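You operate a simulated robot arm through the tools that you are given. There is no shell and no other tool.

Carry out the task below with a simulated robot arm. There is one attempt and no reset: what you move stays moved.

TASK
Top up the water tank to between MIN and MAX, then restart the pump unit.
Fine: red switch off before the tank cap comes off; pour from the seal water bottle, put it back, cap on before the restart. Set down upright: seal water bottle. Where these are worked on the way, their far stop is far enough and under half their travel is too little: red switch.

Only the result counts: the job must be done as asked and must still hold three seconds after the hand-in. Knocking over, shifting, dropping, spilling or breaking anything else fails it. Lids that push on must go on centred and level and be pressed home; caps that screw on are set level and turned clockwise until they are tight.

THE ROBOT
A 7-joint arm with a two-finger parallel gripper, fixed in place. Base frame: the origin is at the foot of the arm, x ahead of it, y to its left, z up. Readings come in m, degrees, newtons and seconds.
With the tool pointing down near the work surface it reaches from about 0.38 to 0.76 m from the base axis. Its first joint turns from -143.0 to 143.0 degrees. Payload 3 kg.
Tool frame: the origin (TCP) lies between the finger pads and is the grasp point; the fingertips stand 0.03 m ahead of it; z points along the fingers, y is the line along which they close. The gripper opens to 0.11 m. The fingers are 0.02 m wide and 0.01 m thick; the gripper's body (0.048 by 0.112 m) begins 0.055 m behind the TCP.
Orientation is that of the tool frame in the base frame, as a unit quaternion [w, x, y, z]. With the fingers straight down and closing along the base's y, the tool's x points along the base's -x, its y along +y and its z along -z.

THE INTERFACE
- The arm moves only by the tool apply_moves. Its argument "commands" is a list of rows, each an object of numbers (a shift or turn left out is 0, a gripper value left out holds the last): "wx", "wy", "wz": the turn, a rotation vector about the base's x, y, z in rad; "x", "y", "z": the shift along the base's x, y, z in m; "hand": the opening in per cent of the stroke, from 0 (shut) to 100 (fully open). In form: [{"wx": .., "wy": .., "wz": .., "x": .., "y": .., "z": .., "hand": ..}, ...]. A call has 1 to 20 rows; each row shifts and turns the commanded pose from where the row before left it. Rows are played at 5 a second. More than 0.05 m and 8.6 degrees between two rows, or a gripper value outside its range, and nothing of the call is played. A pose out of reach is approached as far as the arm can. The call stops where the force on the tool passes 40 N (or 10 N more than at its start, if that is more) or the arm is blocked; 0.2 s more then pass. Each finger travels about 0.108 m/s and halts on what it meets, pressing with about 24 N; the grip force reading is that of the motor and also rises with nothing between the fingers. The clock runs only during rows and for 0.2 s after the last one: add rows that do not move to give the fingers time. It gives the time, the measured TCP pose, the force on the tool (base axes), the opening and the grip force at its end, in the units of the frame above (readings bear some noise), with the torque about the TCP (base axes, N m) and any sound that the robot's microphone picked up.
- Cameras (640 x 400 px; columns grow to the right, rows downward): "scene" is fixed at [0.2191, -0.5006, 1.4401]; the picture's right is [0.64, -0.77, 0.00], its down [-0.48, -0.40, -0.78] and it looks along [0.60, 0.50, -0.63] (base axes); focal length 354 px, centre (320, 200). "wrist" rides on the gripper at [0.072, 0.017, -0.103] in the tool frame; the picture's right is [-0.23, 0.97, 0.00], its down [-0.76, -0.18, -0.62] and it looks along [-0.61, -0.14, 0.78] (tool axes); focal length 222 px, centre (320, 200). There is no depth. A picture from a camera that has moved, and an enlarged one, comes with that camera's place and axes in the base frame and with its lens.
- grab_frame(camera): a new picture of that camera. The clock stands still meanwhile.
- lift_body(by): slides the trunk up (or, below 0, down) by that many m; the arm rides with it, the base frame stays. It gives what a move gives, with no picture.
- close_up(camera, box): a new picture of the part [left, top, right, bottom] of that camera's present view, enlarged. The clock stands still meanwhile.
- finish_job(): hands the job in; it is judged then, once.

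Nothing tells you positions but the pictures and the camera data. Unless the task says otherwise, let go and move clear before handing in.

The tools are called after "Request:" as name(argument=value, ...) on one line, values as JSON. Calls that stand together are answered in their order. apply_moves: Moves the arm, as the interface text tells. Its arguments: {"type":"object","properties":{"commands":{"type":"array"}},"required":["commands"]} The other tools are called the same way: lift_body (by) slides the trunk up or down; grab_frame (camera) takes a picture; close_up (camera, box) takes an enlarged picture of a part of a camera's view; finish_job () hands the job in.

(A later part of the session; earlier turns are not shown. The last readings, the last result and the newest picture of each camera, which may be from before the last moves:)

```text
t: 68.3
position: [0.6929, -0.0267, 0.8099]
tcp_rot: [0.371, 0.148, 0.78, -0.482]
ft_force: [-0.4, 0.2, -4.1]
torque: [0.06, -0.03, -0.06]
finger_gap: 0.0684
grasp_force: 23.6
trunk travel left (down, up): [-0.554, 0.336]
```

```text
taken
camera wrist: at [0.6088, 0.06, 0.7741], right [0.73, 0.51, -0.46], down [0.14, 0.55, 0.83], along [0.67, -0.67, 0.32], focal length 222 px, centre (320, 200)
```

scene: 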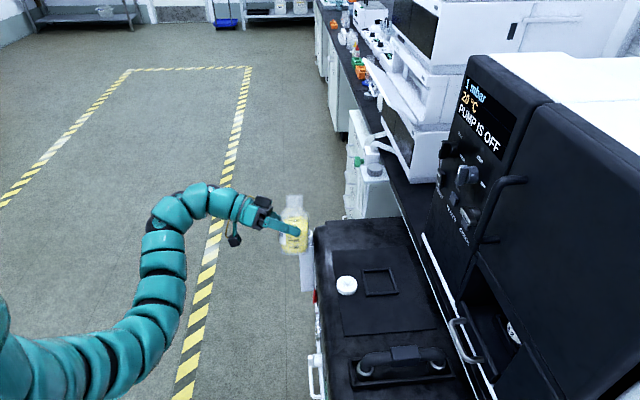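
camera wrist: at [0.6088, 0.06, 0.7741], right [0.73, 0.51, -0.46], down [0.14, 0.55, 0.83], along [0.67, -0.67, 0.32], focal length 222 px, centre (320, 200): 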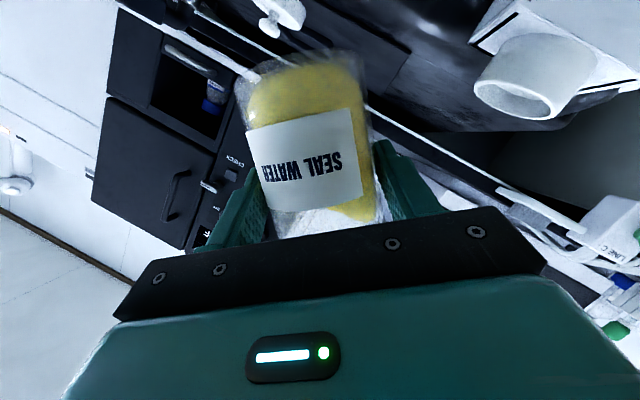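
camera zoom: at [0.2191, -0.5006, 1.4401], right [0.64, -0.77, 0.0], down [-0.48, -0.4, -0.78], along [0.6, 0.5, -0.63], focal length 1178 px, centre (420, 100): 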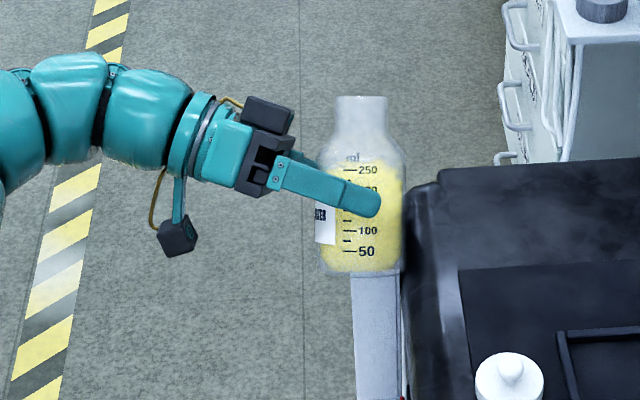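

The bottle's axis lines up with the tank neck within a few millimetres (I'll shift 4 mm toward the panel). Now tipping on to 60° while keeping the lip over the opening and lowering.

Request:
apply_moves(commands=[{"x": -0.0014, "y": -0.0021, "z": -0.007, "wx": -0.0446, "wy": 0.0537}, {"x": -0.0014, "y": -0.0021, "z": -0.007, "wx": -0.0446, "wy": 0.0537}, {"x": -0.0014, "y": -0.0021, "z": -0.007, "wx": -0.0446, "wy": 0.0537}, {"x": -0.0014, "y": -0.0021, "z": -0.007, "wx": -0.0446, "wy": 0.0537}, {"x": -0.0013, "y": -0.002, "z": -0.007, "wx": -0.0446, "wy": 0.0537}, {}])

Request:
close_up(camera="scene", box=[230, 170, 350, 290])

Request:
grab_frame(camera="wrist")

```text
t: 69.7
position: [0.6866, -0.0383, 0.7747]
tcp_rot: [0.277, 0.04, 0.764, -0.582]
ft_force: [-0.1, -0.1, -4.1]
torque: [0.07, 0.0, 0.01]
finger_gap: 0.0685
grasp_force: 24.1
trunk travel left (down, up): [-0.554, 0.336]
```

```text
3.33 times, centred on (290, 230) of scene
camera zoom: at [0.2191, -0.5006, 1.4401], right [0.64, -0.77, 0.0], down [-0.48, -0.4, -0.78], along [0.6, 0.5, -0.63], focal length 1178 px, centre (420, 100)
```

zoom: 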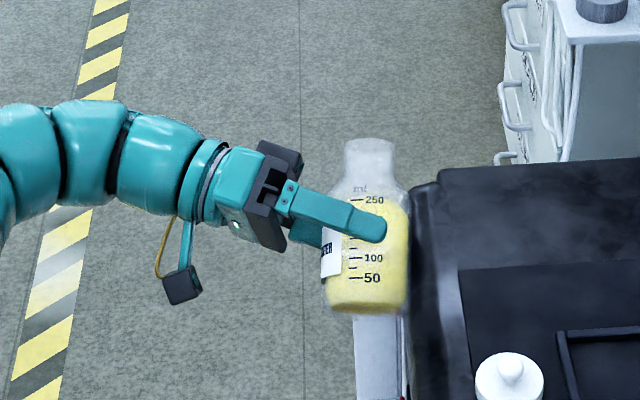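

```text
taken
camera wrist: at [0.5936, 0.042, 0.7436], right [0.56, 0.37, -0.74], down [0.34, 0.71, 0.62], along [0.75, -0.6, 0.27], focal length 222 px, centre (320, 200)
```

wrist: 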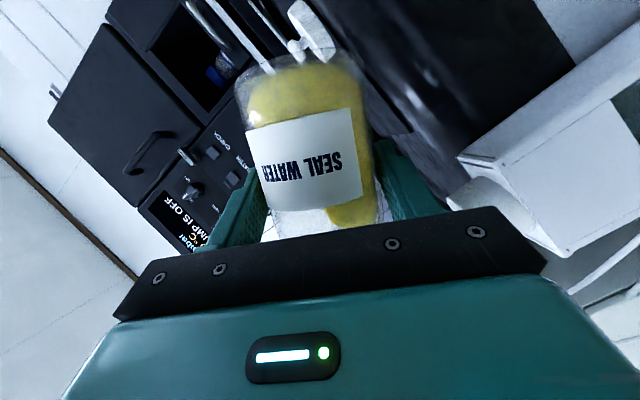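

At 60° nothing runs yet; the mouth sits over the tank neck. I'll go to 70° and lower so the lip ends about 4 cm above the rim.

Request:
apply_moves(commands=[{"x": -0.0006, "y": -0.0005, "z": -0.0076, "wx": -0.0372, "wy": 0.0447}, {"x": -0.0006, "y": -0.0005, "z": -0.0076, "wx": -0.0372, "wy": 0.0447}, {"x": -0.0005, "y": -0.0004, "z": -0.0076, "wx": -0.0372, "wy": 0.0447}, {}])

Request:
close_up(camera="scene", box=[250, 190, 350, 290])

Request:
grab_frame(camera="wrist")

```text
t: 70.7
position: [0.6872, -0.0397, 0.7522]
tcp_rot: [0.226, -0.015, 0.747, -0.625]
ft_force: [1.2, -0.7, -3.5]
torque: [0.05, -0.03, -0.01]
finger_gap: 0.0688
grasp_force: 24.0
trunk travel left (down, up): [-0.554, 0.336]
```

```text
4.00 times, centred on (300, 240) of scene
camera zoom: at [0.2191, -0.5006, 1.4401], right [0.64, -0.77, 0.0], down [-0.48, -0.4, -0.78], along [0.6, 0.5, -0.63], focal length 1414 px, centre (400, 40)
```

zoom: 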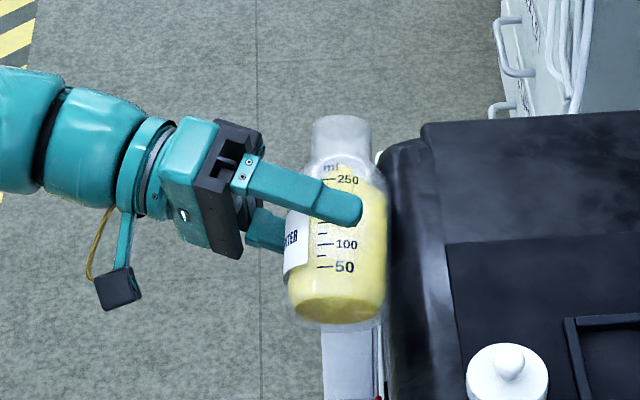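

```text
taken
camera wrist: at [0.5892, 0.0371, 0.7253], right [0.46, 0.28, -0.84], down [0.41, 0.77, 0.48], along [0.79, -0.57, 0.24], focal length 222 px, centre (320, 200)
```

wrist: 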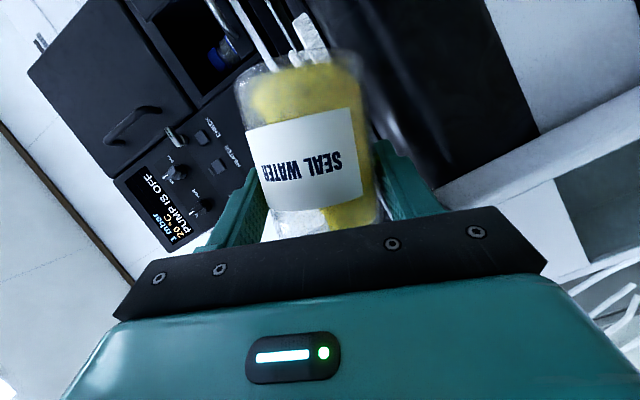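

At 70° the liquid is near the neck but not yet running. I'll tip on in small steps, holding the lip over the opening.

Request:
apply_moves(commands=[{"z": -0.002, "wx": -0.0149, "wy": 0.0179}, {"z": -0.002, "wx": -0.0149, "wy": 0.0179}, {"z": -0.002, "wx": -0.0149, "wy": 0.0179}, {}])

Request:
close_up(camera="scene", box=[260, 200, 340, 280])

Request:
close_up(camera="wrist", box=[220, 20, 480, 260])

```text
t: 71.7
position: [0.6804, -0.0441, 0.7504]
tcp_rot: [0.206, -0.037, 0.739, -0.641]
ft_force: [-0.5, 0.1, -4.2]
torque: [0.02, -0.03, 0.0]
finger_gap: 0.0686
grasp_force: 23.6
out of reach, approached as far as the arm can: row 2
trunk travel left (down, up): [-0.554, 0.336]
```

```text
5.00 times, centred on (300, 240) of scene
camera zoom: at [0.2191, -0.5006, 1.4401], right [0.64, -0.77, 0.0], down [-0.48, -0.4, -0.78], along [0.6, 0.5, -0.63], focal length 1767 px, centre (420, 0)
```

zoom: 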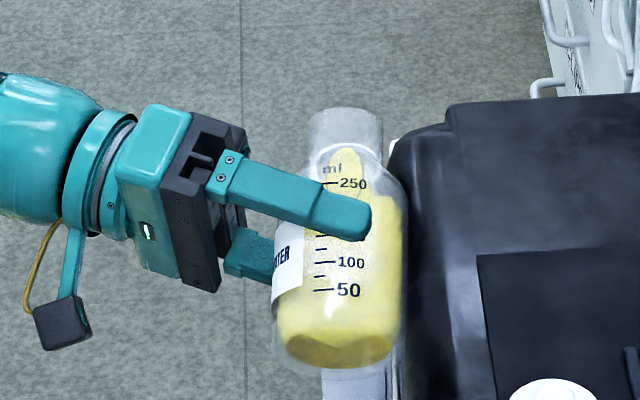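

```text
1.67 times, centred on (350, 140) of wrist
camera zoom: at [0.5815, 0.0318, 0.726], right [0.41, 0.24, -0.88], down [0.44, 0.79, 0.43], along [0.8, -0.56, 0.22], focal length 370 px, centre (270, 300)
```

zoom: 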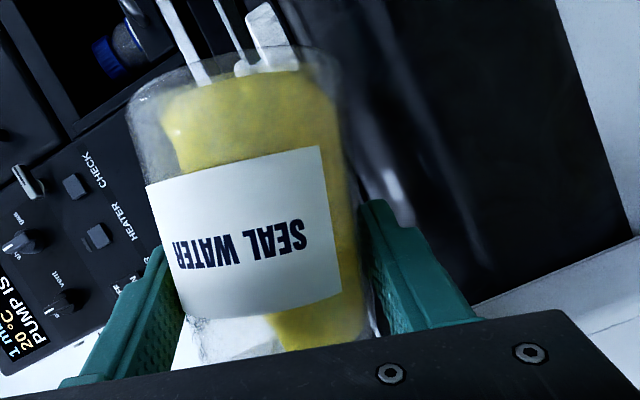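

The arm hit a reach limit at 74° and slipped 6 mm sideways; nothing has run out yet. I'll tip back to 45°, rise and move out a little, then lower the trunk so the same spot is better within reach.

Request:
apply_moves(commands=[{"wx": 0.0462, "wy": -0.0556, "z": 0.0085, "x": -0.0027, "y": 0.0033}, {"wx": 0.0462, "wy": -0.0556, "z": 0.0085, "x": -0.0027, "y": 0.0033}, {"wx": 0.0462, "wy": -0.0556, "z": 0.0085, "x": -0.0027, "y": 0.0033}, {"wx": 0.0462, "wy": -0.0556, "z": 0.0085, "x": -0.0027, "y": 0.0033}, {"wx": 0.0462, "wy": -0.0556, "z": 0.0085, "x": -0.0027, "y": 0.0033}, {"wx": 0.0462, "wy": -0.0556, "z": 0.0085, "x": -0.0027, "y": 0.0033}, {"wx": 0.0462, "wy": -0.0556, "z": 0.0085, "x": -0.0027, "y": 0.0033}, {"z": 0.015}, {"z": 0.018}, {"z": 0.018}, {"z": 0.018}, {"z": 0.015}, {"z": 0.008}, {}])

Request:
lift_body(by=-0.1)

Request:
grab_frame(camera="scene")

Request:
grab_frame(camera="wrist")

```text
t: 74.7
position: [0.6611, -0.0208, 0.903]
tcp_rot: [0.348, 0.121, 0.779, -0.508]
ft_force: [0.2, 0.5, -4.4]
torque: [0.02, 0.03, -0.01]
finger_gap: 0.0686
grasp_force: 23.7
trunk travel left (down, up): [-0.554, 0.336]
```

```text
t: 76.1
position: [0.6606, -0.0215, 0.803]
tcp_rot: [0.347, 0.121, 0.778, -0.509]
ft_force: [-0.4, 0.8, -4.4]
torque: [0.06, 0.02, 0.0]
finger_gap: 0.0687
grasp_force: 24.1
trunk travel left (down, up): [-0.454, 0.436]
```

```text
taken
```

scene: 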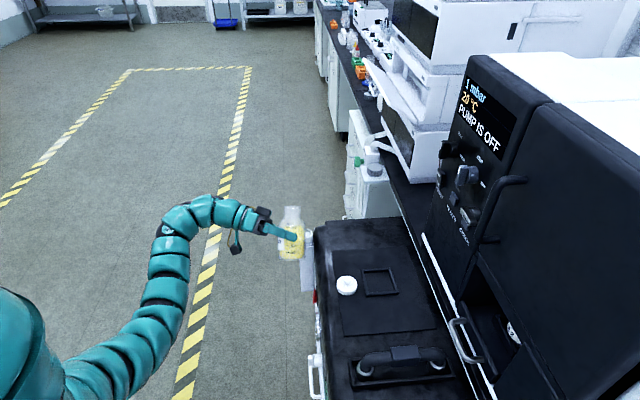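

```text
taken
camera wrist: at [0.5743, 0.065, 0.7679], right [0.69, 0.48, -0.54], down [0.2, 0.59, 0.78], along [0.69, -0.65, 0.32], focal length 222 px, centre (320, 200)
```

wrist: 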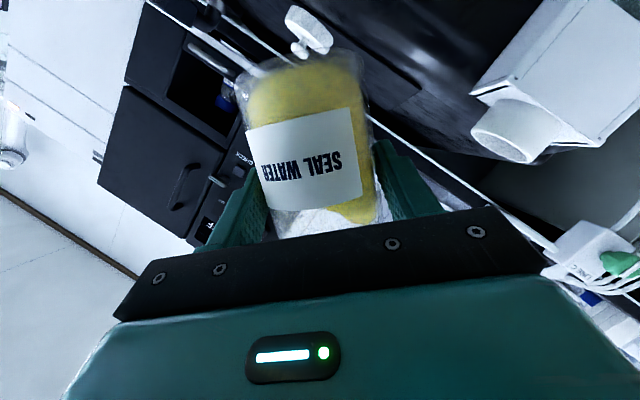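

Bottle at 45°, everything clean. I'll return to the pour position at 70° with the lower trunk.

Request:
apply_moves(commands=[{"x": 0.0066, "y": -0.0041, "z": -0.007, "wx": -0.0418, "wy": 0.0503}, {"x": 0.0066, "y": -0.0041, "z": -0.007, "wx": -0.0418, "wy": 0.0503}, {"x": 0.0066, "y": -0.0041, "z": -0.007, "wx": -0.0418, "wy": 0.0503}, {"x": 0.0066, "y": -0.0041, "z": -0.007, "wx": -0.0418, "wy": 0.0503}, {"x": -0.0007, "y": -0.0006, "z": -0.0077, "wx": -0.0372, "wy": 0.0447}, {"x": -0.0007, "y": -0.0006, "z": -0.0077, "wx": -0.0372, "wy": 0.0447}, {"x": -0.0007, "y": -0.0006, "z": -0.0076, "wx": -0.0372, "wy": 0.0447}, {}])

Request:
close_up(camera="scene", box=[260, 200, 340, 280])

```text
t: 77.9
position: [0.6851, -0.0387, 0.7523]
tcp_rot: [0.227, -0.015, 0.747, -0.624]
ft_force: [-0.2, 0.1, -3.9]
torque: [0.05, -0.02, 0.01]
finger_gap: 0.0686
grasp_force: 23.8
trunk travel left (down, up): [-0.454, 0.436]
```

```text
5.00 times, centred on (300, 240) of scene
camera zoom: at [0.2191, -0.5006, 1.4401], right [0.64, -0.77, 0.0], down [-0.48, -0.4, -0.78], along [0.6, 0.5, -0.63], focal length 1767 px, centre (420, 0)
```

zoom: 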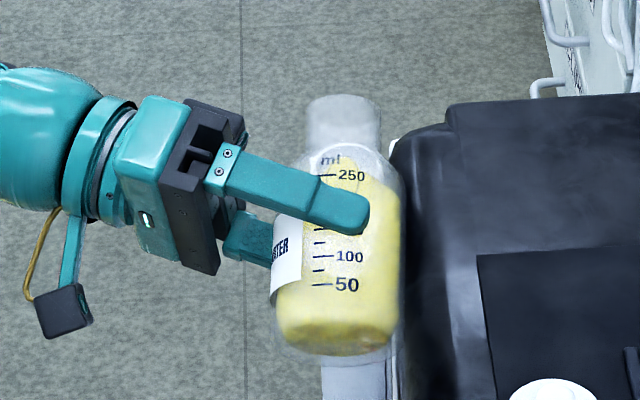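

No limit this time. Tipping on from 70° to 74° in small steps.

Request:
apply_moves(commands=[{"z": -0.002, "wx": -0.0149, "wy": 0.0179}, {"z": -0.002, "wx": -0.0149, "wy": 0.0179}, {"z": -0.002, "wx": -0.0149, "wy": 0.0179}, {}])

Request:
close_up(camera="scene", box=[260, 200, 340, 280])

Request:
grab_frame(camera="wrist")

```text
t: 78.9
position: [0.6859, -0.0386, 0.7465]
tcp_rot: [0.207, -0.036, 0.739, -0.64]
ft_force: [-0.1, 0.2, -4.4]
torque: [0.05, 0.01, 0.02]
finger_gap: 0.0686
grasp_force: 24.1
trunk travel left (down, up): [-0.454, 0.436]
```

```text
5.00 times, centred on (300, 240) of scene
camera zoom: at [0.2191, -0.5006, 1.4401], right [0.64, -0.77, 0.0], down [-0.48, -0.4, -0.78], along [0.6, 0.5, -0.63], focal length 1767 px, centre (420, 0)
```

zoom: 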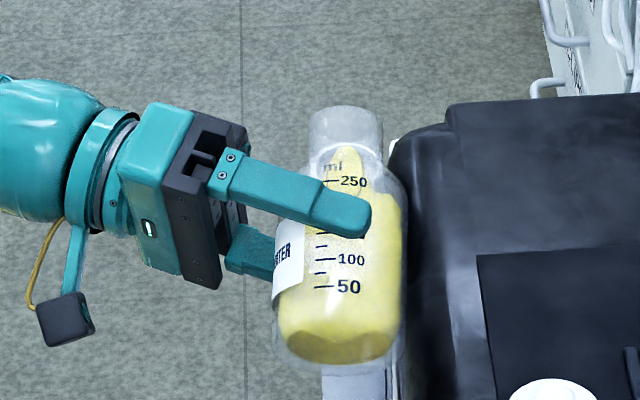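

```text
taken
camera wrist: at [0.5868, 0.0367, 0.7206], right [0.41, 0.24, -0.88], down [0.44, 0.79, 0.43], along [0.8, -0.56, 0.22], focal length 222 px, centre (320, 200)
```

wrist: 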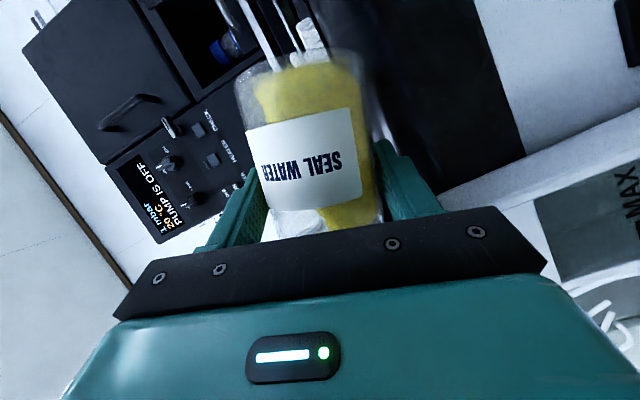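

74° and liquid is in the shoulder, about to reach the neck. I'll tip further to 78° and lower slightly.

Request:
apply_moves(commands=[{"z": -0.0012, "wx": -0.0149, "wy": 0.0179}, {"z": -0.0012, "wx": -0.0149, "wy": 0.0179}, {"z": -0.0012, "wx": -0.0149, "wy": 0.0179}, {}, {}])

Request:
close_up(camera="scene", box=[260, 200, 340, 280])

Request:
grab_frame(camera="wrist")

```text
t: 80.1
position: [0.6868, -0.0389, 0.7418]
tcp_rot: [0.185, -0.058, 0.73, -0.655]
ft_force: [-0.8, 0.1, -4.4]
torque: [0.09, -0.04, 0.01]
finger_gap: 0.0686
grasp_force: 24.1
trunk travel left (down, up): [-0.454, 0.436]
```

```text
5.00 times, centred on (300, 240) of scene
camera zoom: at [0.2191, -0.5006, 1.4401], right [0.64, -0.77, 0.0], down [-0.48, -0.4, -0.78], along [0.6, 0.5, -0.63], focal length 1767 px, centre (420, 0)
```

zoom: 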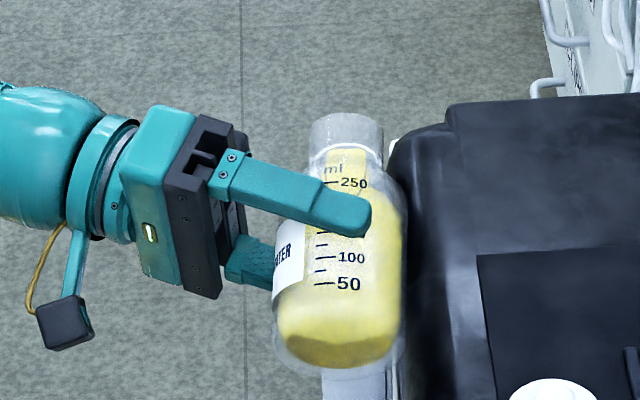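

```text
taken
camera wrist: at [0.5857, 0.0359, 0.7191], right [0.36, 0.21, -0.91], down [0.46, 0.81, 0.37], along [0.81, -0.55, 0.2], focal length 222 px, centre (320, 200)
```

wrist: 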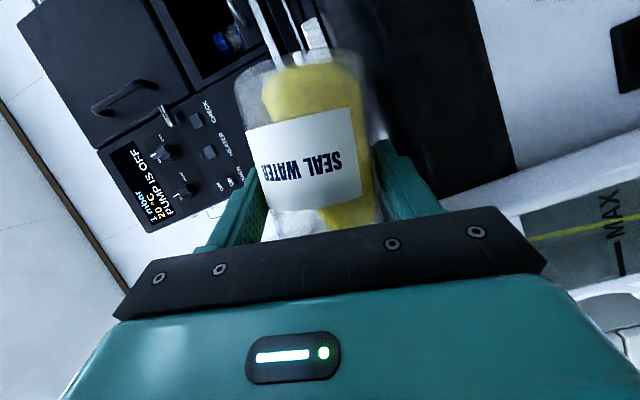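

A thin yellow stream is visible inside the tank window at the right of the wrist view: it is pouring in. I'll hold for a moment and watch it.

Request:
close_up(camera="wrist", box=[480, 150, 640, 290])

Request:
apply_moves(commands=[{}, {}, {}])

Request:
close_up(camera="wrist", box=[480, 150, 640, 290])

Request:
close_up(camera="scene", box=[270, 200, 330, 260])

```text
2.86 times, centred on (560, 220) of wrist
camera zoom: at [0.5857, 0.0359, 0.7191], right [0.36, 0.21, -0.91], down [0.46, 0.81, 0.37], along [0.81, -0.55, 0.2], focal length 635 px, centre (-366, 143)
```

zoom: 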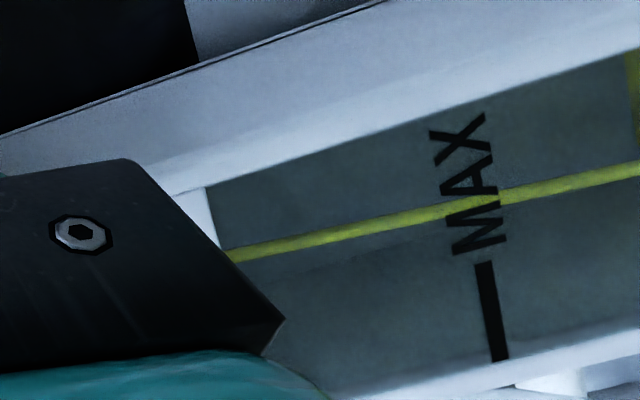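

```text
t: 80.9
position: [0.6858, -0.0396, 0.7425]
tcp_rot: [0.185, -0.058, 0.73, -0.656]
ft_force: [-0.4, -0.5, -4.3]
torque: [0.08, 0.01, 0.01]
finger_gap: 0.0688
grasp_force: 23.6
trunk travel left (down, up): [-0.454, 0.436]
```

```text
2.86 times, centred on (560, 220) of wrist
camera zoom: at [0.5857, 0.0359, 0.7191], right [0.36, 0.21, -0.91], down [0.46, 0.81, 0.37], along [0.81, -0.55, 0.2], focal length 635 px, centre (-366, 143)
```

zoom: 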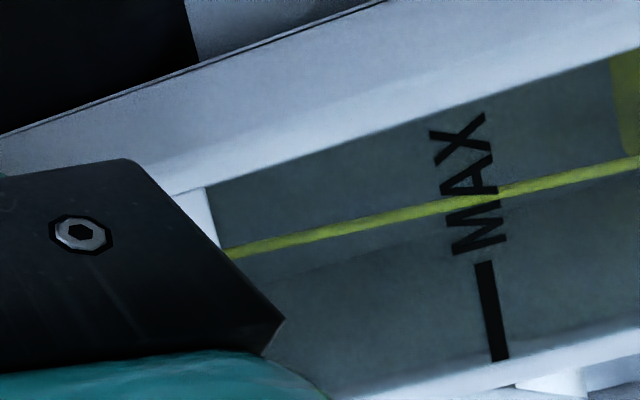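

```text
6.67 times, centred on (300, 230) of scene
camera zoom: at [0.2191, -0.5006, 1.4401], right [0.64, -0.77, 0.0], down [-0.48, -0.4, -0.78], along [0.6, 0.5, -0.63], focal length 2356 px, centre (453, 0)
```

zoom: 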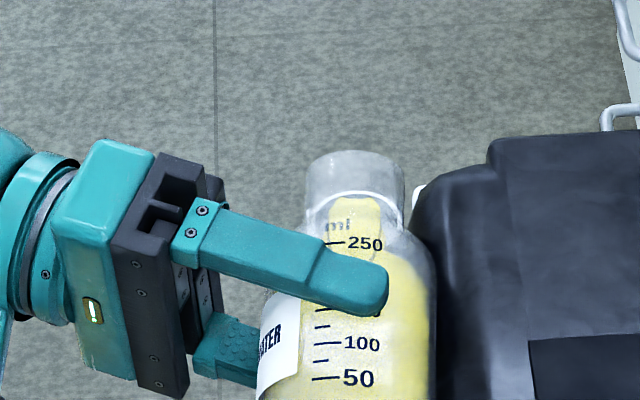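

The stream falls cleanly down the middle of the tank and the level is slowly rising. I'll keep holding and monitor both bottle and tank.

Request:
apply_moves(commands=[{}, {}, {}, {}, {}, {}, {}, {}, {}, {}])

Request:
close_up(camera="wrist", box=[480, 150, 640, 290])

Request:
close_up(camera="scene", box=[270, 200, 330, 260])

```text
t: 83.1
position: [0.6868, -0.0385, 0.7425]
tcp_rot: [0.186, -0.058, 0.729, -0.656]
ft_force: [0.2, -0.6, -4.5]
torque: [0.07, -0.01, -0.02]
finger_gap: 0.0685
grasp_force: 23.9
trunk travel left (down, up): [-0.454, 0.436]
```

```text
2.86 times, centred on (560, 220) of wrist
camera zoom: at [0.5857, 0.0359, 0.7192], right [0.36, 0.21, -0.91], down [0.46, 0.81, 0.37], along [0.81, -0.55, 0.2], focal length 635 px, centre (-366, 143)
```

zoom: 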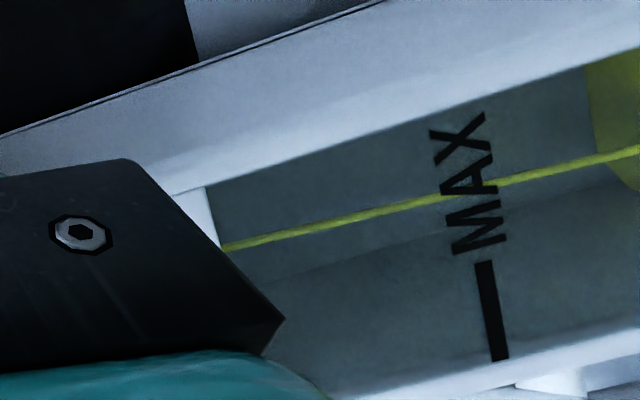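

```text
6.67 times, centred on (300, 230) of scene
camera zoom: at [0.2191, -0.5006, 1.4401], right [0.64, -0.77, 0.0], down [-0.48, -0.4, -0.78], along [0.6, 0.5, -0.63], focal length 2356 px, centre (453, 0)
```

zoom: 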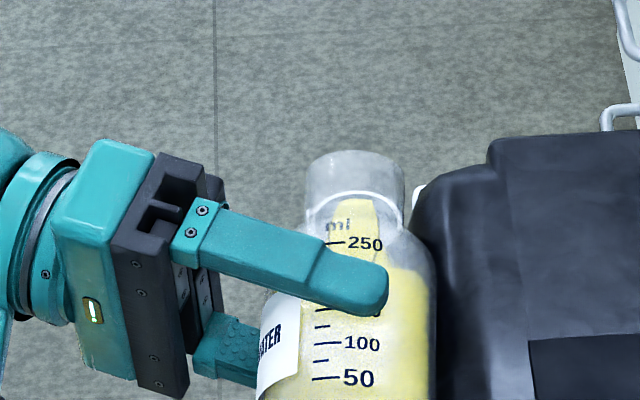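

Level rose about 7 mm and the stream is thinning. I'll tip 2° further and hold again.

Request:
apply_moves(commands=[{"z": 0.0012, "wx": -0.0112, "wy": 0.0134}, {"z": 0.0012, "wx": -0.0112, "wy": 0.0134}, {}, {}, {}, {}, {}, {}])

Request:
close_up(camera="wrist", box=[480, 150, 640, 290])

Request:
close_up(camera="scene", box=[270, 200, 330, 260])

```text
t: 84.9
position: [0.6859, -0.0387, 0.7457]
tcp_rot: [0.175, -0.069, 0.725, -0.663]
ft_force: [0.5, 0.1, -2.9]
torque: [0.03, 0.02, 0.01]
finger_gap: 0.0687
grasp_force: 23.6
trunk travel left (down, up): [-0.454, 0.436]
```

```text
2.86 times, centred on (560, 220) of wrist
camera zoom: at [0.585, 0.0354, 0.7228], right [0.34, 0.18, -0.92], down [0.47, 0.82, 0.34], along [0.81, -0.55, 0.19], focal length 635 px, centre (-366, 143)
```

zoom: 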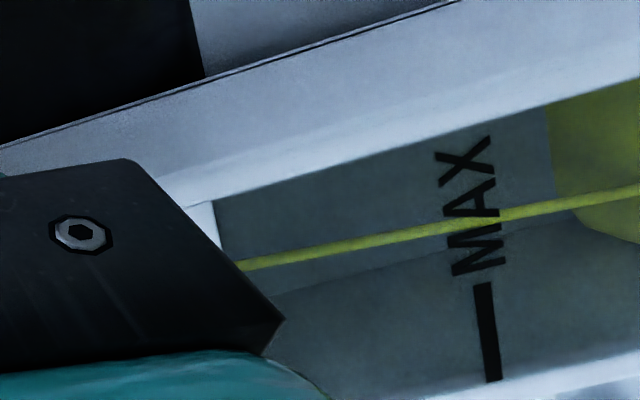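

```text
6.67 times, centred on (300, 230) of scene
camera zoom: at [0.2191, -0.5006, 1.4401], right [0.64, -0.77, 0.0], down [-0.48, -0.4, -0.78], along [0.6, 0.5, -0.63], focal length 2356 px, centre (453, 0)
```

zoom: 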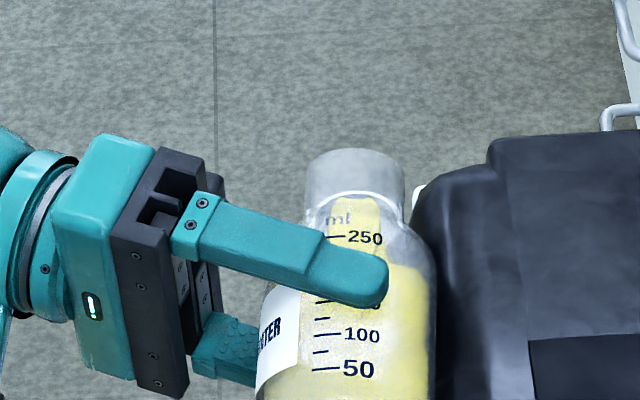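

Request:
apply_moves(commands=[{}, {}, {}, {}, {}, {}, {}, {}, {}, {}])

Request:
close_up(camera="wrist", box=[480, 150, 640, 290])

```text
t: 87.1
position: [0.686, -0.0393, 0.7441]
tcp_rot: [0.174, -0.068, 0.725, -0.663]
ft_force: [-0.6, -0.2, -4.4]
torque: [0.06, -0.01, -0.01]
finger_gap: 0.0687
grasp_force: 23.9
trunk travel left (down, up): [-0.454, 0.436]
```

```text
2.86 times, centred on (560, 220) of wrist
camera zoom: at [0.585, 0.0354, 0.7227], right [0.34, 0.18, -0.92], down [0.47, 0.82, 0.34], along [0.81, -0.55, 0.19], focal length 635 px, centre (-366, 143)
```

zoom: 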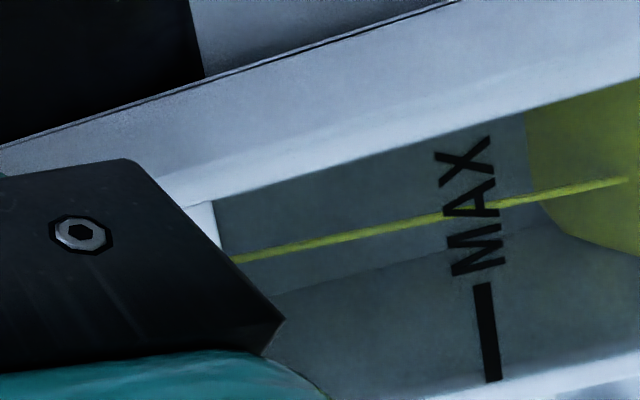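

The level is now about at MIN. I'll tip another 2° and continue, watching closely.

Request:
apply_moves(commands=[{"z": 0.0012, "wx": -0.0112, "wy": 0.0134}, {"z": 0.0012, "wx": -0.0112, "wy": 0.0134}, {}, {}, {}, {}, {}, {}])

Request:
close_up(camera="wrist", box=[480, 150, 640, 290])

Request:
close_up(camera="scene", box=[270, 200, 330, 260])

```text
t: 88.9
position: [0.6861, -0.0384, 0.7477]
tcp_rot: [0.165, -0.079, 0.72, -0.67]
ft_force: [0.0, 0.3, -3.4]
torque: [0.04, 0.04, -0.03]
finger_gap: 0.0683
grasp_force: 24.5
trunk travel left (down, up): [-0.454, 0.436]
```

```text
2.86 times, centred on (560, 220) of wrist
camera zoom: at [0.584, 0.0347, 0.7264], right [0.31, 0.16, -0.93], down [0.48, 0.82, 0.31], along [0.82, -0.54, 0.18], focal length 635 px, centre (-366, 143)
```

zoom: 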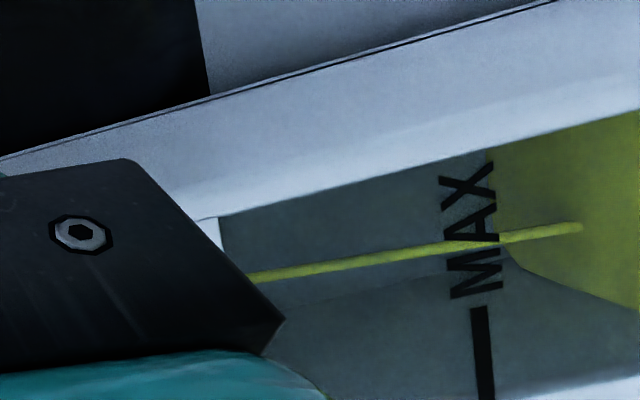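

```text
6.67 times, centred on (300, 230) of scene
camera zoom: at [0.2191, -0.5006, 1.4401], right [0.64, -0.77, 0.0], down [-0.48, -0.4, -0.78], along [0.6, 0.5, -0.63], focal length 2356 px, centre (453, 0)
```

zoom: 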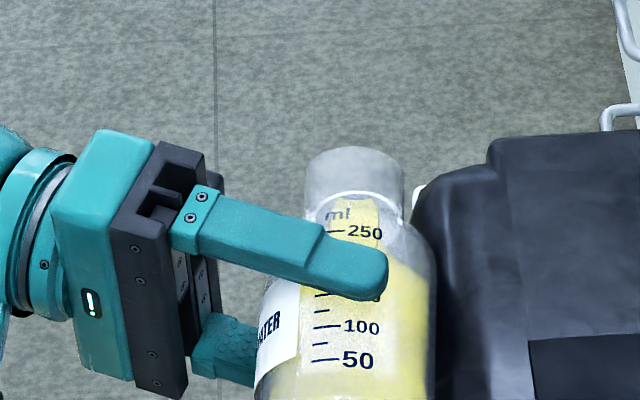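

Request:
apply_moves(commands=[{}, {}, {}, {}, {}, {}])

Request:
close_up(camera="wrist", box=[480, 150, 640, 290])

```text
t: 90.3
position: [0.6851, -0.0384, 0.7478]
tcp_rot: [0.164, -0.079, 0.72, -0.669]
ft_force: [0.5, 0.0, -2.9]
torque: [0.07, -0.01, 0.0]
finger_gap: 0.0685
grasp_force: 24.2
trunk travel left (down, up): [-0.454, 0.436]
```

```text
2.86 times, centred on (560, 220) of wrist
camera zoom: at [0.584, 0.0347, 0.7264], right [0.31, 0.16, -0.93], down [0.48, 0.82, 0.31], along [0.82, -0.54, 0.18], focal length 635 px, centre (-366, 143)
```

zoom: 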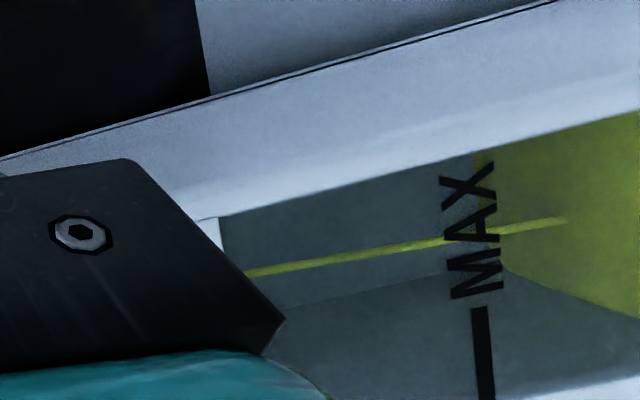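

Level ≈0.572, already between the marks (MIN ≈0.559, MAX ≈0.607), but close to MIN. One more 2° step should bring it near the middle.

Request:
apply_moves(commands=[{"z": 0.0012, "wx": -0.0112, "wy": 0.0134}, {"z": 0.0012, "wx": -0.0112, "wy": 0.0134}, {}, {}, {}, {}, {}, {}])

Request:
close_up(camera="wrist", box=[480, 150, 640, 290])

```text
t: 92.1
position: [0.6852, -0.0387, 0.7493]
tcp_rot: [0.154, -0.091, 0.714, -0.677]
ft_force: [0.3, -0.3, -2.6]
torque: [0.04, 0.03, 0.04]
finger_gap: 0.0684
grasp_force: 24.2
trunk travel left (down, up): [-0.454, 0.436]
```

```text
2.86 times, centred on (560, 220) of wrist
camera zoom: at [0.5835, 0.0344, 0.7295], right [0.29, 0.14, -0.95], down [0.49, 0.83, 0.27], along [0.82, -0.54, 0.17], focal length 635 px, centre (-366, 143)
```

zoom: 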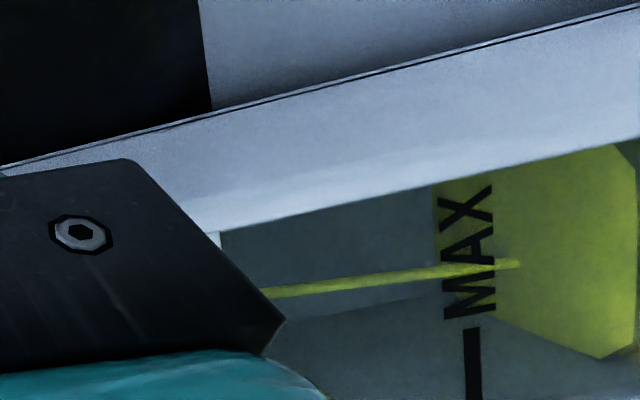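

The level is now about midway (≈0.582). I'll tip back right away to stop the flow, keeping the lip over the opening.

Request:
apply_moves(commands=[{"wx": 0.05, "wy": -0.0602, "z": -0.001}, {"wx": 0.05, "wy": -0.0602, "z": -0.001}, {"wx": 0.05, "wy": -0.0602}, {"wx": 0.05, "wy": -0.0602, "z": 0.002}, {}, {}])

Request:
grab_frame(camera="wrist")

Request:
close_up(camera="scene", box=[260, 200, 340, 280])

```text
t: 93.5
position: [0.6847, -0.0377, 0.7494]
tcp_rot: [0.247, 0.007, 0.755, -0.608]
ft_force: [0.2, -0.1, -3.5]
torque: [0.07, 0.0, -0.03]
finger_gap: 0.0683
grasp_force: 24.2
trunk travel left (down, up): [-0.454, 0.436]
```

```text
taken
camera wrist: at [0.5895, 0.0394, 0.7209], right [0.5, 0.32, -0.8], down [0.39, 0.75, 0.54], along [0.77, -0.58, 0.25], focal length 222 px, centre (320, 200)
```

wrist: 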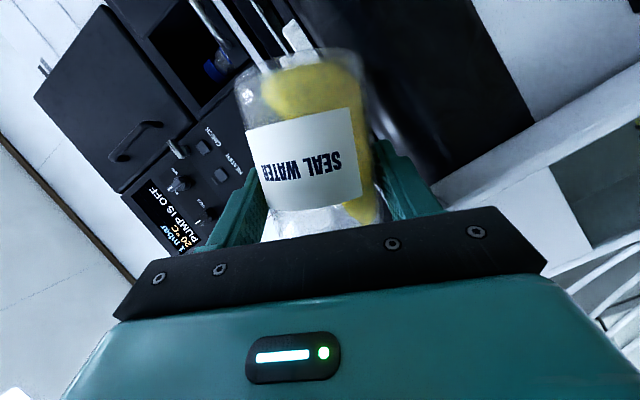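

```text
5.00 times, centred on (300, 240) of scene
camera zoom: at [0.2191, -0.5006, 1.4401], right [0.64, -0.77, 0.0], down [-0.48, -0.4, -0.78], along [0.6, 0.5, -0.63], focal length 1767 px, centre (420, 0)
```

zoom: 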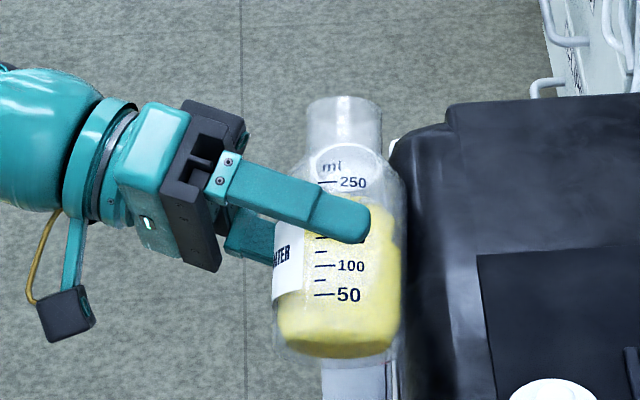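

The flow has stopped cleanly. I'll lift and tip the bottle back up toward upright, moving away from the tank.

Request:
apply_moves(commands=[{"wx": 0.0558, "wy": -0.0671, "z": 0.01}, {"wx": 0.0558, "wy": -0.0671, "z": 0.012, "x": -0.0026, "y": 0.0031}, {"wx": 0.0558, "wy": -0.0671, "z": 0.012, "x": -0.0026, "y": 0.0031}, {"wx": 0.0558, "wy": -0.0671, "z": 0.012, "x": -0.0026, "y": 0.0031}, {"wx": 0.0558, "wy": -0.0671, "z": 0.012, "x": -0.0026, "y": 0.0031}, {"wx": 0.0558, "wy": -0.0671, "z": 0.012, "x": -0.0026, "y": 0.0031}, {"wx": 0.0558, "wy": -0.0671, "z": 0.01, "x": -0.0026, "y": 0.0031}, {}])

Request:
grab_frame(camera="wrist")

Request:
close_up(camera="scene", box=[240, 180, 360, 300])

```text
t: 95.3
position: [0.6689, -0.0209, 0.83]
tcp_rot: [0.408, 0.195, 0.779, -0.433]
ft_force: [0.7, 0.3, -3.1]
torque: [0.04, 0.02, 0.0]
finger_gap: 0.0685
grasp_force: 24.2
trunk travel left (down, up): [-0.454, 0.436]
```

```text
taken
camera wrist: at [0.5894, 0.0708, 0.7934], right [0.77, 0.55, -0.32], down [0.04, 0.46, 0.89], along [0.63, -0.7, 0.33], focal length 222 px, centre (320, 200)
```

wrist: 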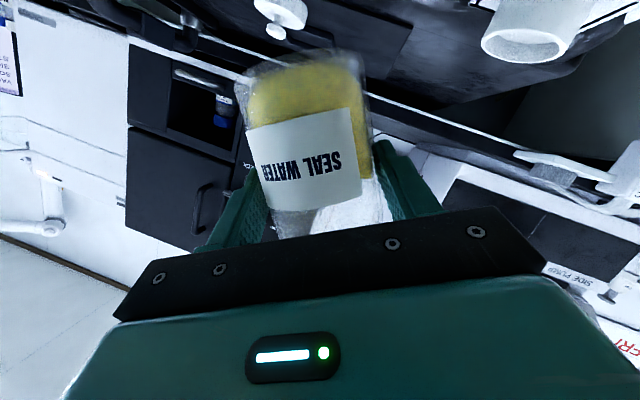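

```text
3.33 times, centred on (300, 240) of scene
camera zoom: at [0.2191, -0.5006, 1.4401], right [0.64, -0.77, 0.0], down [-0.48, -0.4, -0.78], along [0.6, 0.5, -0.63], focal length 1178 px, centre (387, 67)
```

zoom: 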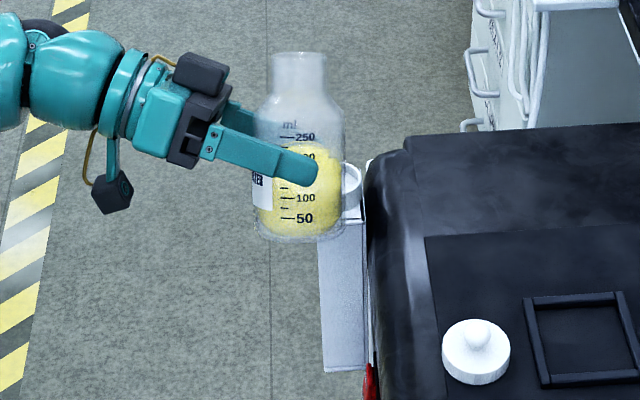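

About 55 ml went in (bottle reads ~195). I'll bring the bottle fully upright and back up to travel height.

Request:
apply_moves(commands=[{"wx": 0.0576, "wy": -0.0694, "x": -0.0047, "y": -0.0053, "z": 0.0062}, {"wx": 0.0576, "wy": -0.0694, "x": -0.0047, "y": -0.0053, "z": 0.0062}, {"wx": 0.0576, "wy": -0.0694, "x": -0.0047, "y": -0.0053, "z": 0.0062}, {"wx": 0.0576, "wy": -0.0694, "x": -0.0047, "y": -0.0053, "z": 0.0062}, {"wx": 0.0576, "wy": -0.0694, "x": -0.0047, "y": -0.0053, "z": 0.0062}, {"wx": 0.0576, "wy": -0.0694, "x": -0.0047, "y": -0.0053, "z": 0.0062}, {}, {}])

Request:
grab_frame(camera="scene")

Request:
grab_frame(camera="wrist")

```text
t: 97.1
position: [0.6433, -0.0522, 0.8674]
tcp_rot: [0.521, 0.346, 0.741, -0.244]
ft_force: [-1.2, -0.2, -3.6]
torque: [0.06, 0.04, 0.0]
finger_gap: 0.0684
grasp_force: 23.9
trunk travel left (down, up): [-0.454, 0.436]
```

```text
taken
```

scene: 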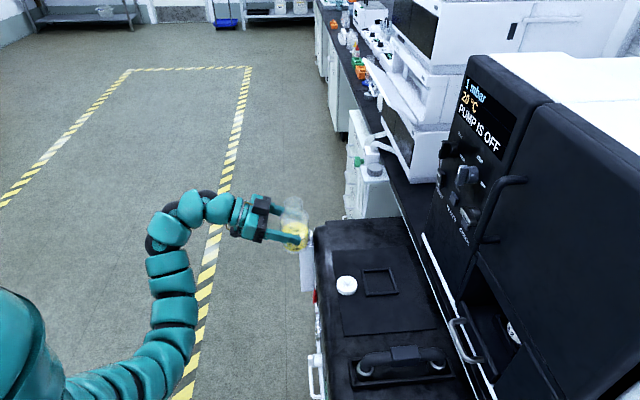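

```text
taken
camera wrist: at [0.5764, 0.052, 0.8338], right [0.8, 0.56, 0.21], down [-0.35, 0.14, 0.93], along [0.49, -0.81, 0.31], focal length 222 px, centre (320, 200)
```

wrist: 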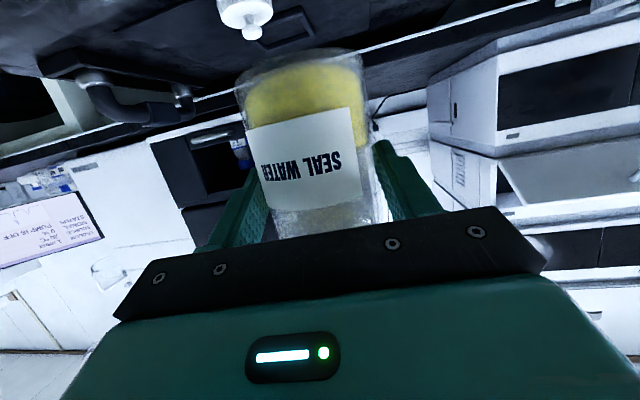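

The bottle hangs exactly as when first grasped. I'll restore the trunk height used for the pick-up before carrying it back.

Request:
apply_moves(commands=[{"z": -0.008}, {"z": -0.012}, {"z": -0.012}, {"z": -0.01}, {"z": -0.006}, {}])

Request:
lift_body(by=0.1)

Request:
apply_moves(commands=[{"z": -0.008}, {"z": -0.014}, {"z": -0.014}, {"z": -0.01}, {"z": -0.006}, {}])

```text
t: 98.5
position: [0.6413, -0.0521, 0.8175]
tcp_rot: [0.521, 0.347, 0.741, -0.245]
ft_force: [-0.1, 0.6, -2.4]
torque: [0.03, 0.04, -0.01]
finger_gap: 0.0687
grasp_force: 23.8
trunk travel left (down, up): [-0.454, 0.436]
```

```text
t: 99.8
position: [0.6411, -0.0523, 0.9184]
tcp_rot: [0.521, 0.347, 0.741, -0.245]
ft_force: [0.3, 0.0, -3.8]
torque: [0.06, 0.03, -0.01]
finger_gap: 0.0685
grasp_force: 24.8
trunk travel left (down, up): [-0.554, 0.336]
```

```text
t: 101.2
position: [0.6415, -0.0522, 0.8679]
tcp_rot: [0.521, 0.347, 0.741, -0.244]
ft_force: [1.0, 0.9, -3.9]
torque: [0.05, 0.0, 0.01]
finger_gap: 0.0688
grasp_force: 24.3
trunk travel left (down, up): [-0.554, 0.336]
```

Trunk is back at the pick-up height. Carrying the bottle back along the same path.

Request:
apply_moves(commands=[{"x": 0.0014, "y": -0.0058}, {"x": 0.0029, "y": -0.0116}, {"x": 0.0043, "y": -0.0175}, {"x": 0.0048, "y": -0.0194}, {"x": 0.0048, "y": -0.0194}, {"x": 0.0048, "y": -0.0194}, {"x": 0.0048, "y": -0.0194}, {"x": 0.0048, "y": -0.0194}, {"x": 0.0048, "y": -0.0194}, {"x": 0.0048, "y": -0.0194}, {"x": 0.0048, "y": -0.0194}, {"x": 0.0048, "y": -0.0194}, {"x": 0.0048, "y": -0.0194}, {"x": 0.0048, "y": -0.0194}, {"x": 0.0048, "y": -0.0194}, {"x": 0.003, "y": -0.0121}, {"x": 0.0019, "y": -0.0078}, {"x": 0.0009, "y": -0.0037}, {}])

Request:
grab_frame(camera="scene")

```text
t: 105.2
position: [0.7135, -0.3437, 0.8668]
tcp_rot: [0.52, 0.347, 0.742, -0.244]
ft_force: [-0.1, -0.5, -3.2]
torque: [0.05, 0.04, 0.01]
finger_gap: 0.0684
grasp_force: 24.2
trunk travel left (down, up): [-0.554, 0.336]
```

```text
taken
```

scene: 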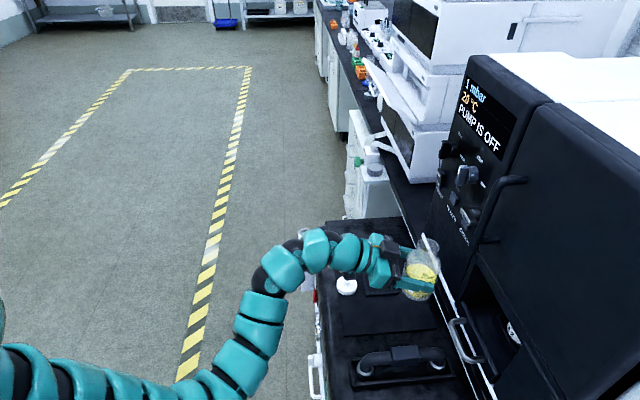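

Over the original spot. Lowering smoothly to just above the surface.

Request:
apply_moves(commands=[{"z": -0.008}, {"z": -0.015}, {"z": -0.018}, {"z": -0.018}, {"z": -0.015}, {"z": -0.012}, {"z": -0.005}, {}])

Request:
close_up(camera="scene", box=[310, 230, 450, 350])

```text
t: 107.0
position: [0.7133, -0.3436, 0.7748]
tcp_rot: [0.519, 0.347, 0.742, -0.243]
ft_force: [-0.1, 0.0, -3.0]
torque: [0.0, 0.03, 0.01]
finger_gap: 0.0685
grasp_force: 24.1
trunk travel left (down, up): [-0.554, 0.336]
```

```text
3.33 times, centred on (380, 290) of scene
camera zoom: at [0.2191, -0.5006, 1.4401], right [0.64, -0.77, 0.0], down [-0.48, -0.4, -0.78], along [0.6, 0.5, -0.63], focal length 1178 px, centre (120, -100)
```

zoom: 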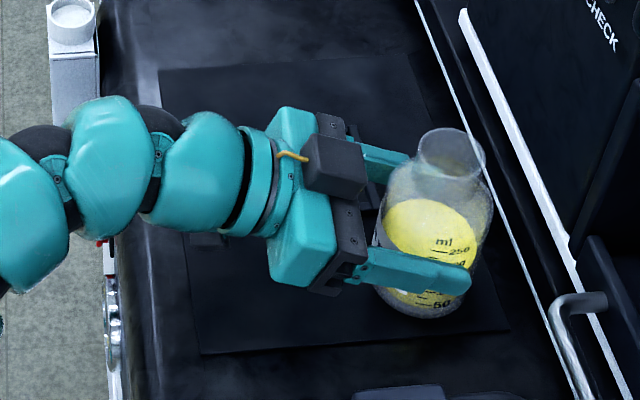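

Request:
apply_moves(commands=[{"z": -0.002}, {"z": -0.002}, {"z": -0.002}, {"z": -0.0015}, {}])

```text
t: 108.2
position: [0.7129, -0.3437, 0.7681]
tcp_rot: [0.52, 0.347, 0.741, -0.244]
ft_force: [0.5, -0.5, -3.0]
torque: [0.04, 0.02, -0.02]
finger_gap: 0.0685
grasp_force: 23.9
trunk travel left (down, up): [-0.554, 0.336]
```

Request:
apply_moves(commands=[{"z": -0.001}, {"z": -0.001}, {"z": -0.001}, {}])

```text
t: 109.2
position: [0.7133, -0.3428, 0.767]
tcp_rot: [0.522, 0.346, 0.74, -0.244]
ft_force: [1.9, -2.5, 9.3]
torque: [-0.16, 0.16, 0.02]
finger_gap: 0.0684
grasp_force: 23.6
trunk travel left (down, up): [-0.554, 0.336]
```

The bottle has landed (force +9 N). I'll relieve slightly and open the fingers gradually.

Request:
apply_moves(commands=[{"z": 0.001}, {}, {"hand": 64}, {"hand": 68}, {"hand": 75}, {"hand": 85}, {"hand": 95}, {}, {}])

Request:
close_up(camera="scene", box=[310, 230, 450, 350])

Request:
grab_frame(camera="wrist")

```text
t: 111.2
position: [0.711, -0.3437, 0.7675]
tcp_rot: [0.521, 0.347, 0.741, -0.244]
ft_force: [1.1, -0.5, -0.4]
torque: [0.01, 0.0, 0.01]
finger_gap: 0.1046
grasp_force: 0.0
trunk travel left (down, up): [-0.554, 0.336]
```

```text
3.33 times, centred on (380, 290) of scene
camera zoom: at [0.2191, -0.5006, 1.4401], right [0.64, -0.77, 0.0], down [-0.48, -0.4, -0.78], along [0.6, 0.5, -0.63], focal length 1178 px, centre (120, -100)
```

zoom: 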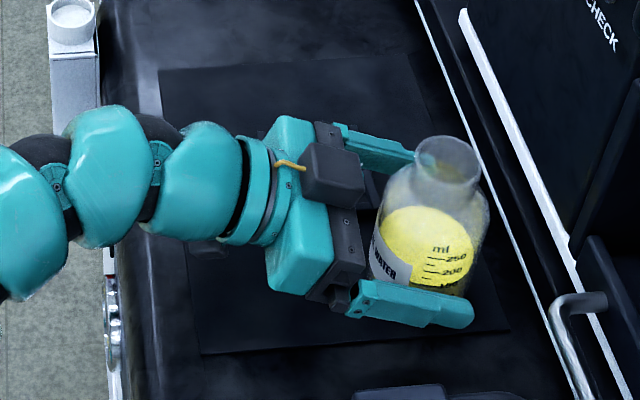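

```text
taken
camera wrist: at [0.6476, -0.2394, 0.7331], right [0.8, 0.56, 0.21], down [-0.35, 0.14, 0.93], along [0.49, -0.81, 0.31], focal length 222 px, centre (320, 200)
```

wrist: 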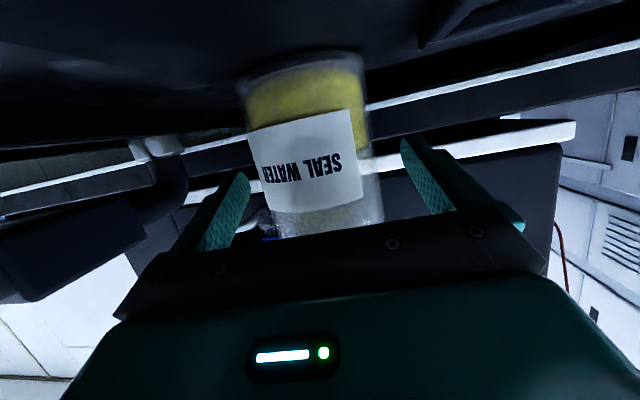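

The bottle stands upright where it came from. Backing straight out along the tool axis.

Request:
apply_moves(commands=[{"x": -0.01, "y": 0.0119, "z": 0.0058}, {"x": -0.01, "y": 0.0119, "z": 0.0058}, {"x": -0.01, "y": 0.0119, "z": 0.0058}, {"x": -0.0149, "y": 0.0179, "z": 0.0085}, {"x": -0.0149, "y": 0.0179, "z": 0.0085}, {"x": -0.0149, "y": 0.0179, "z": 0.0085}, {}])

Request:
grab_frame(camera="scene")

Request:
grab_frame(camera="wrist")

```text
t: 112.8
position: [0.6413, -0.2554, 0.8088]
tcp_rot: [0.52, 0.346, 0.742, -0.244]
ft_force: [0.3, -0.1, -0.1]
torque: [-0.04, -0.02, 0.0]
finger_gap: 0.1047
grasp_force: 0.1
trunk travel left (down, up): [-0.554, 0.336]
```

```text
taken
```

scene: 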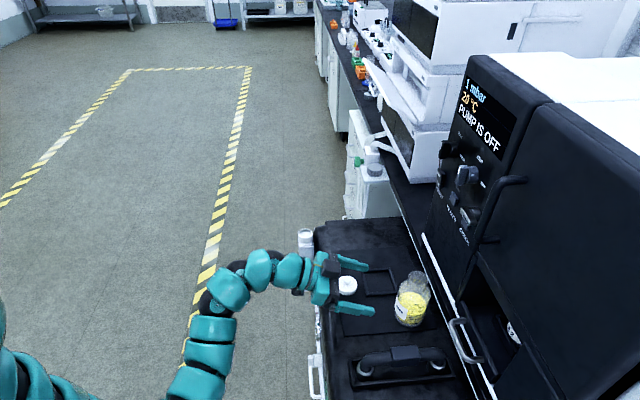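

```text
taken
camera wrist: at [0.5765, -0.1516, 0.7758], right [0.8, 0.57, 0.21], down [-0.35, 0.14, 0.93], along [0.49, -0.81, 0.31], focal length 222 px, centre (320, 200)
```

wrist: 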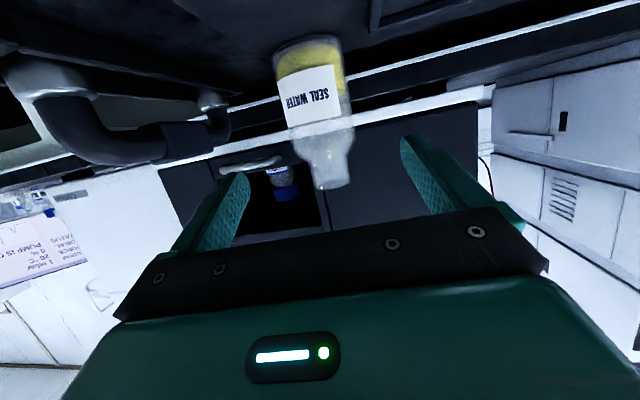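

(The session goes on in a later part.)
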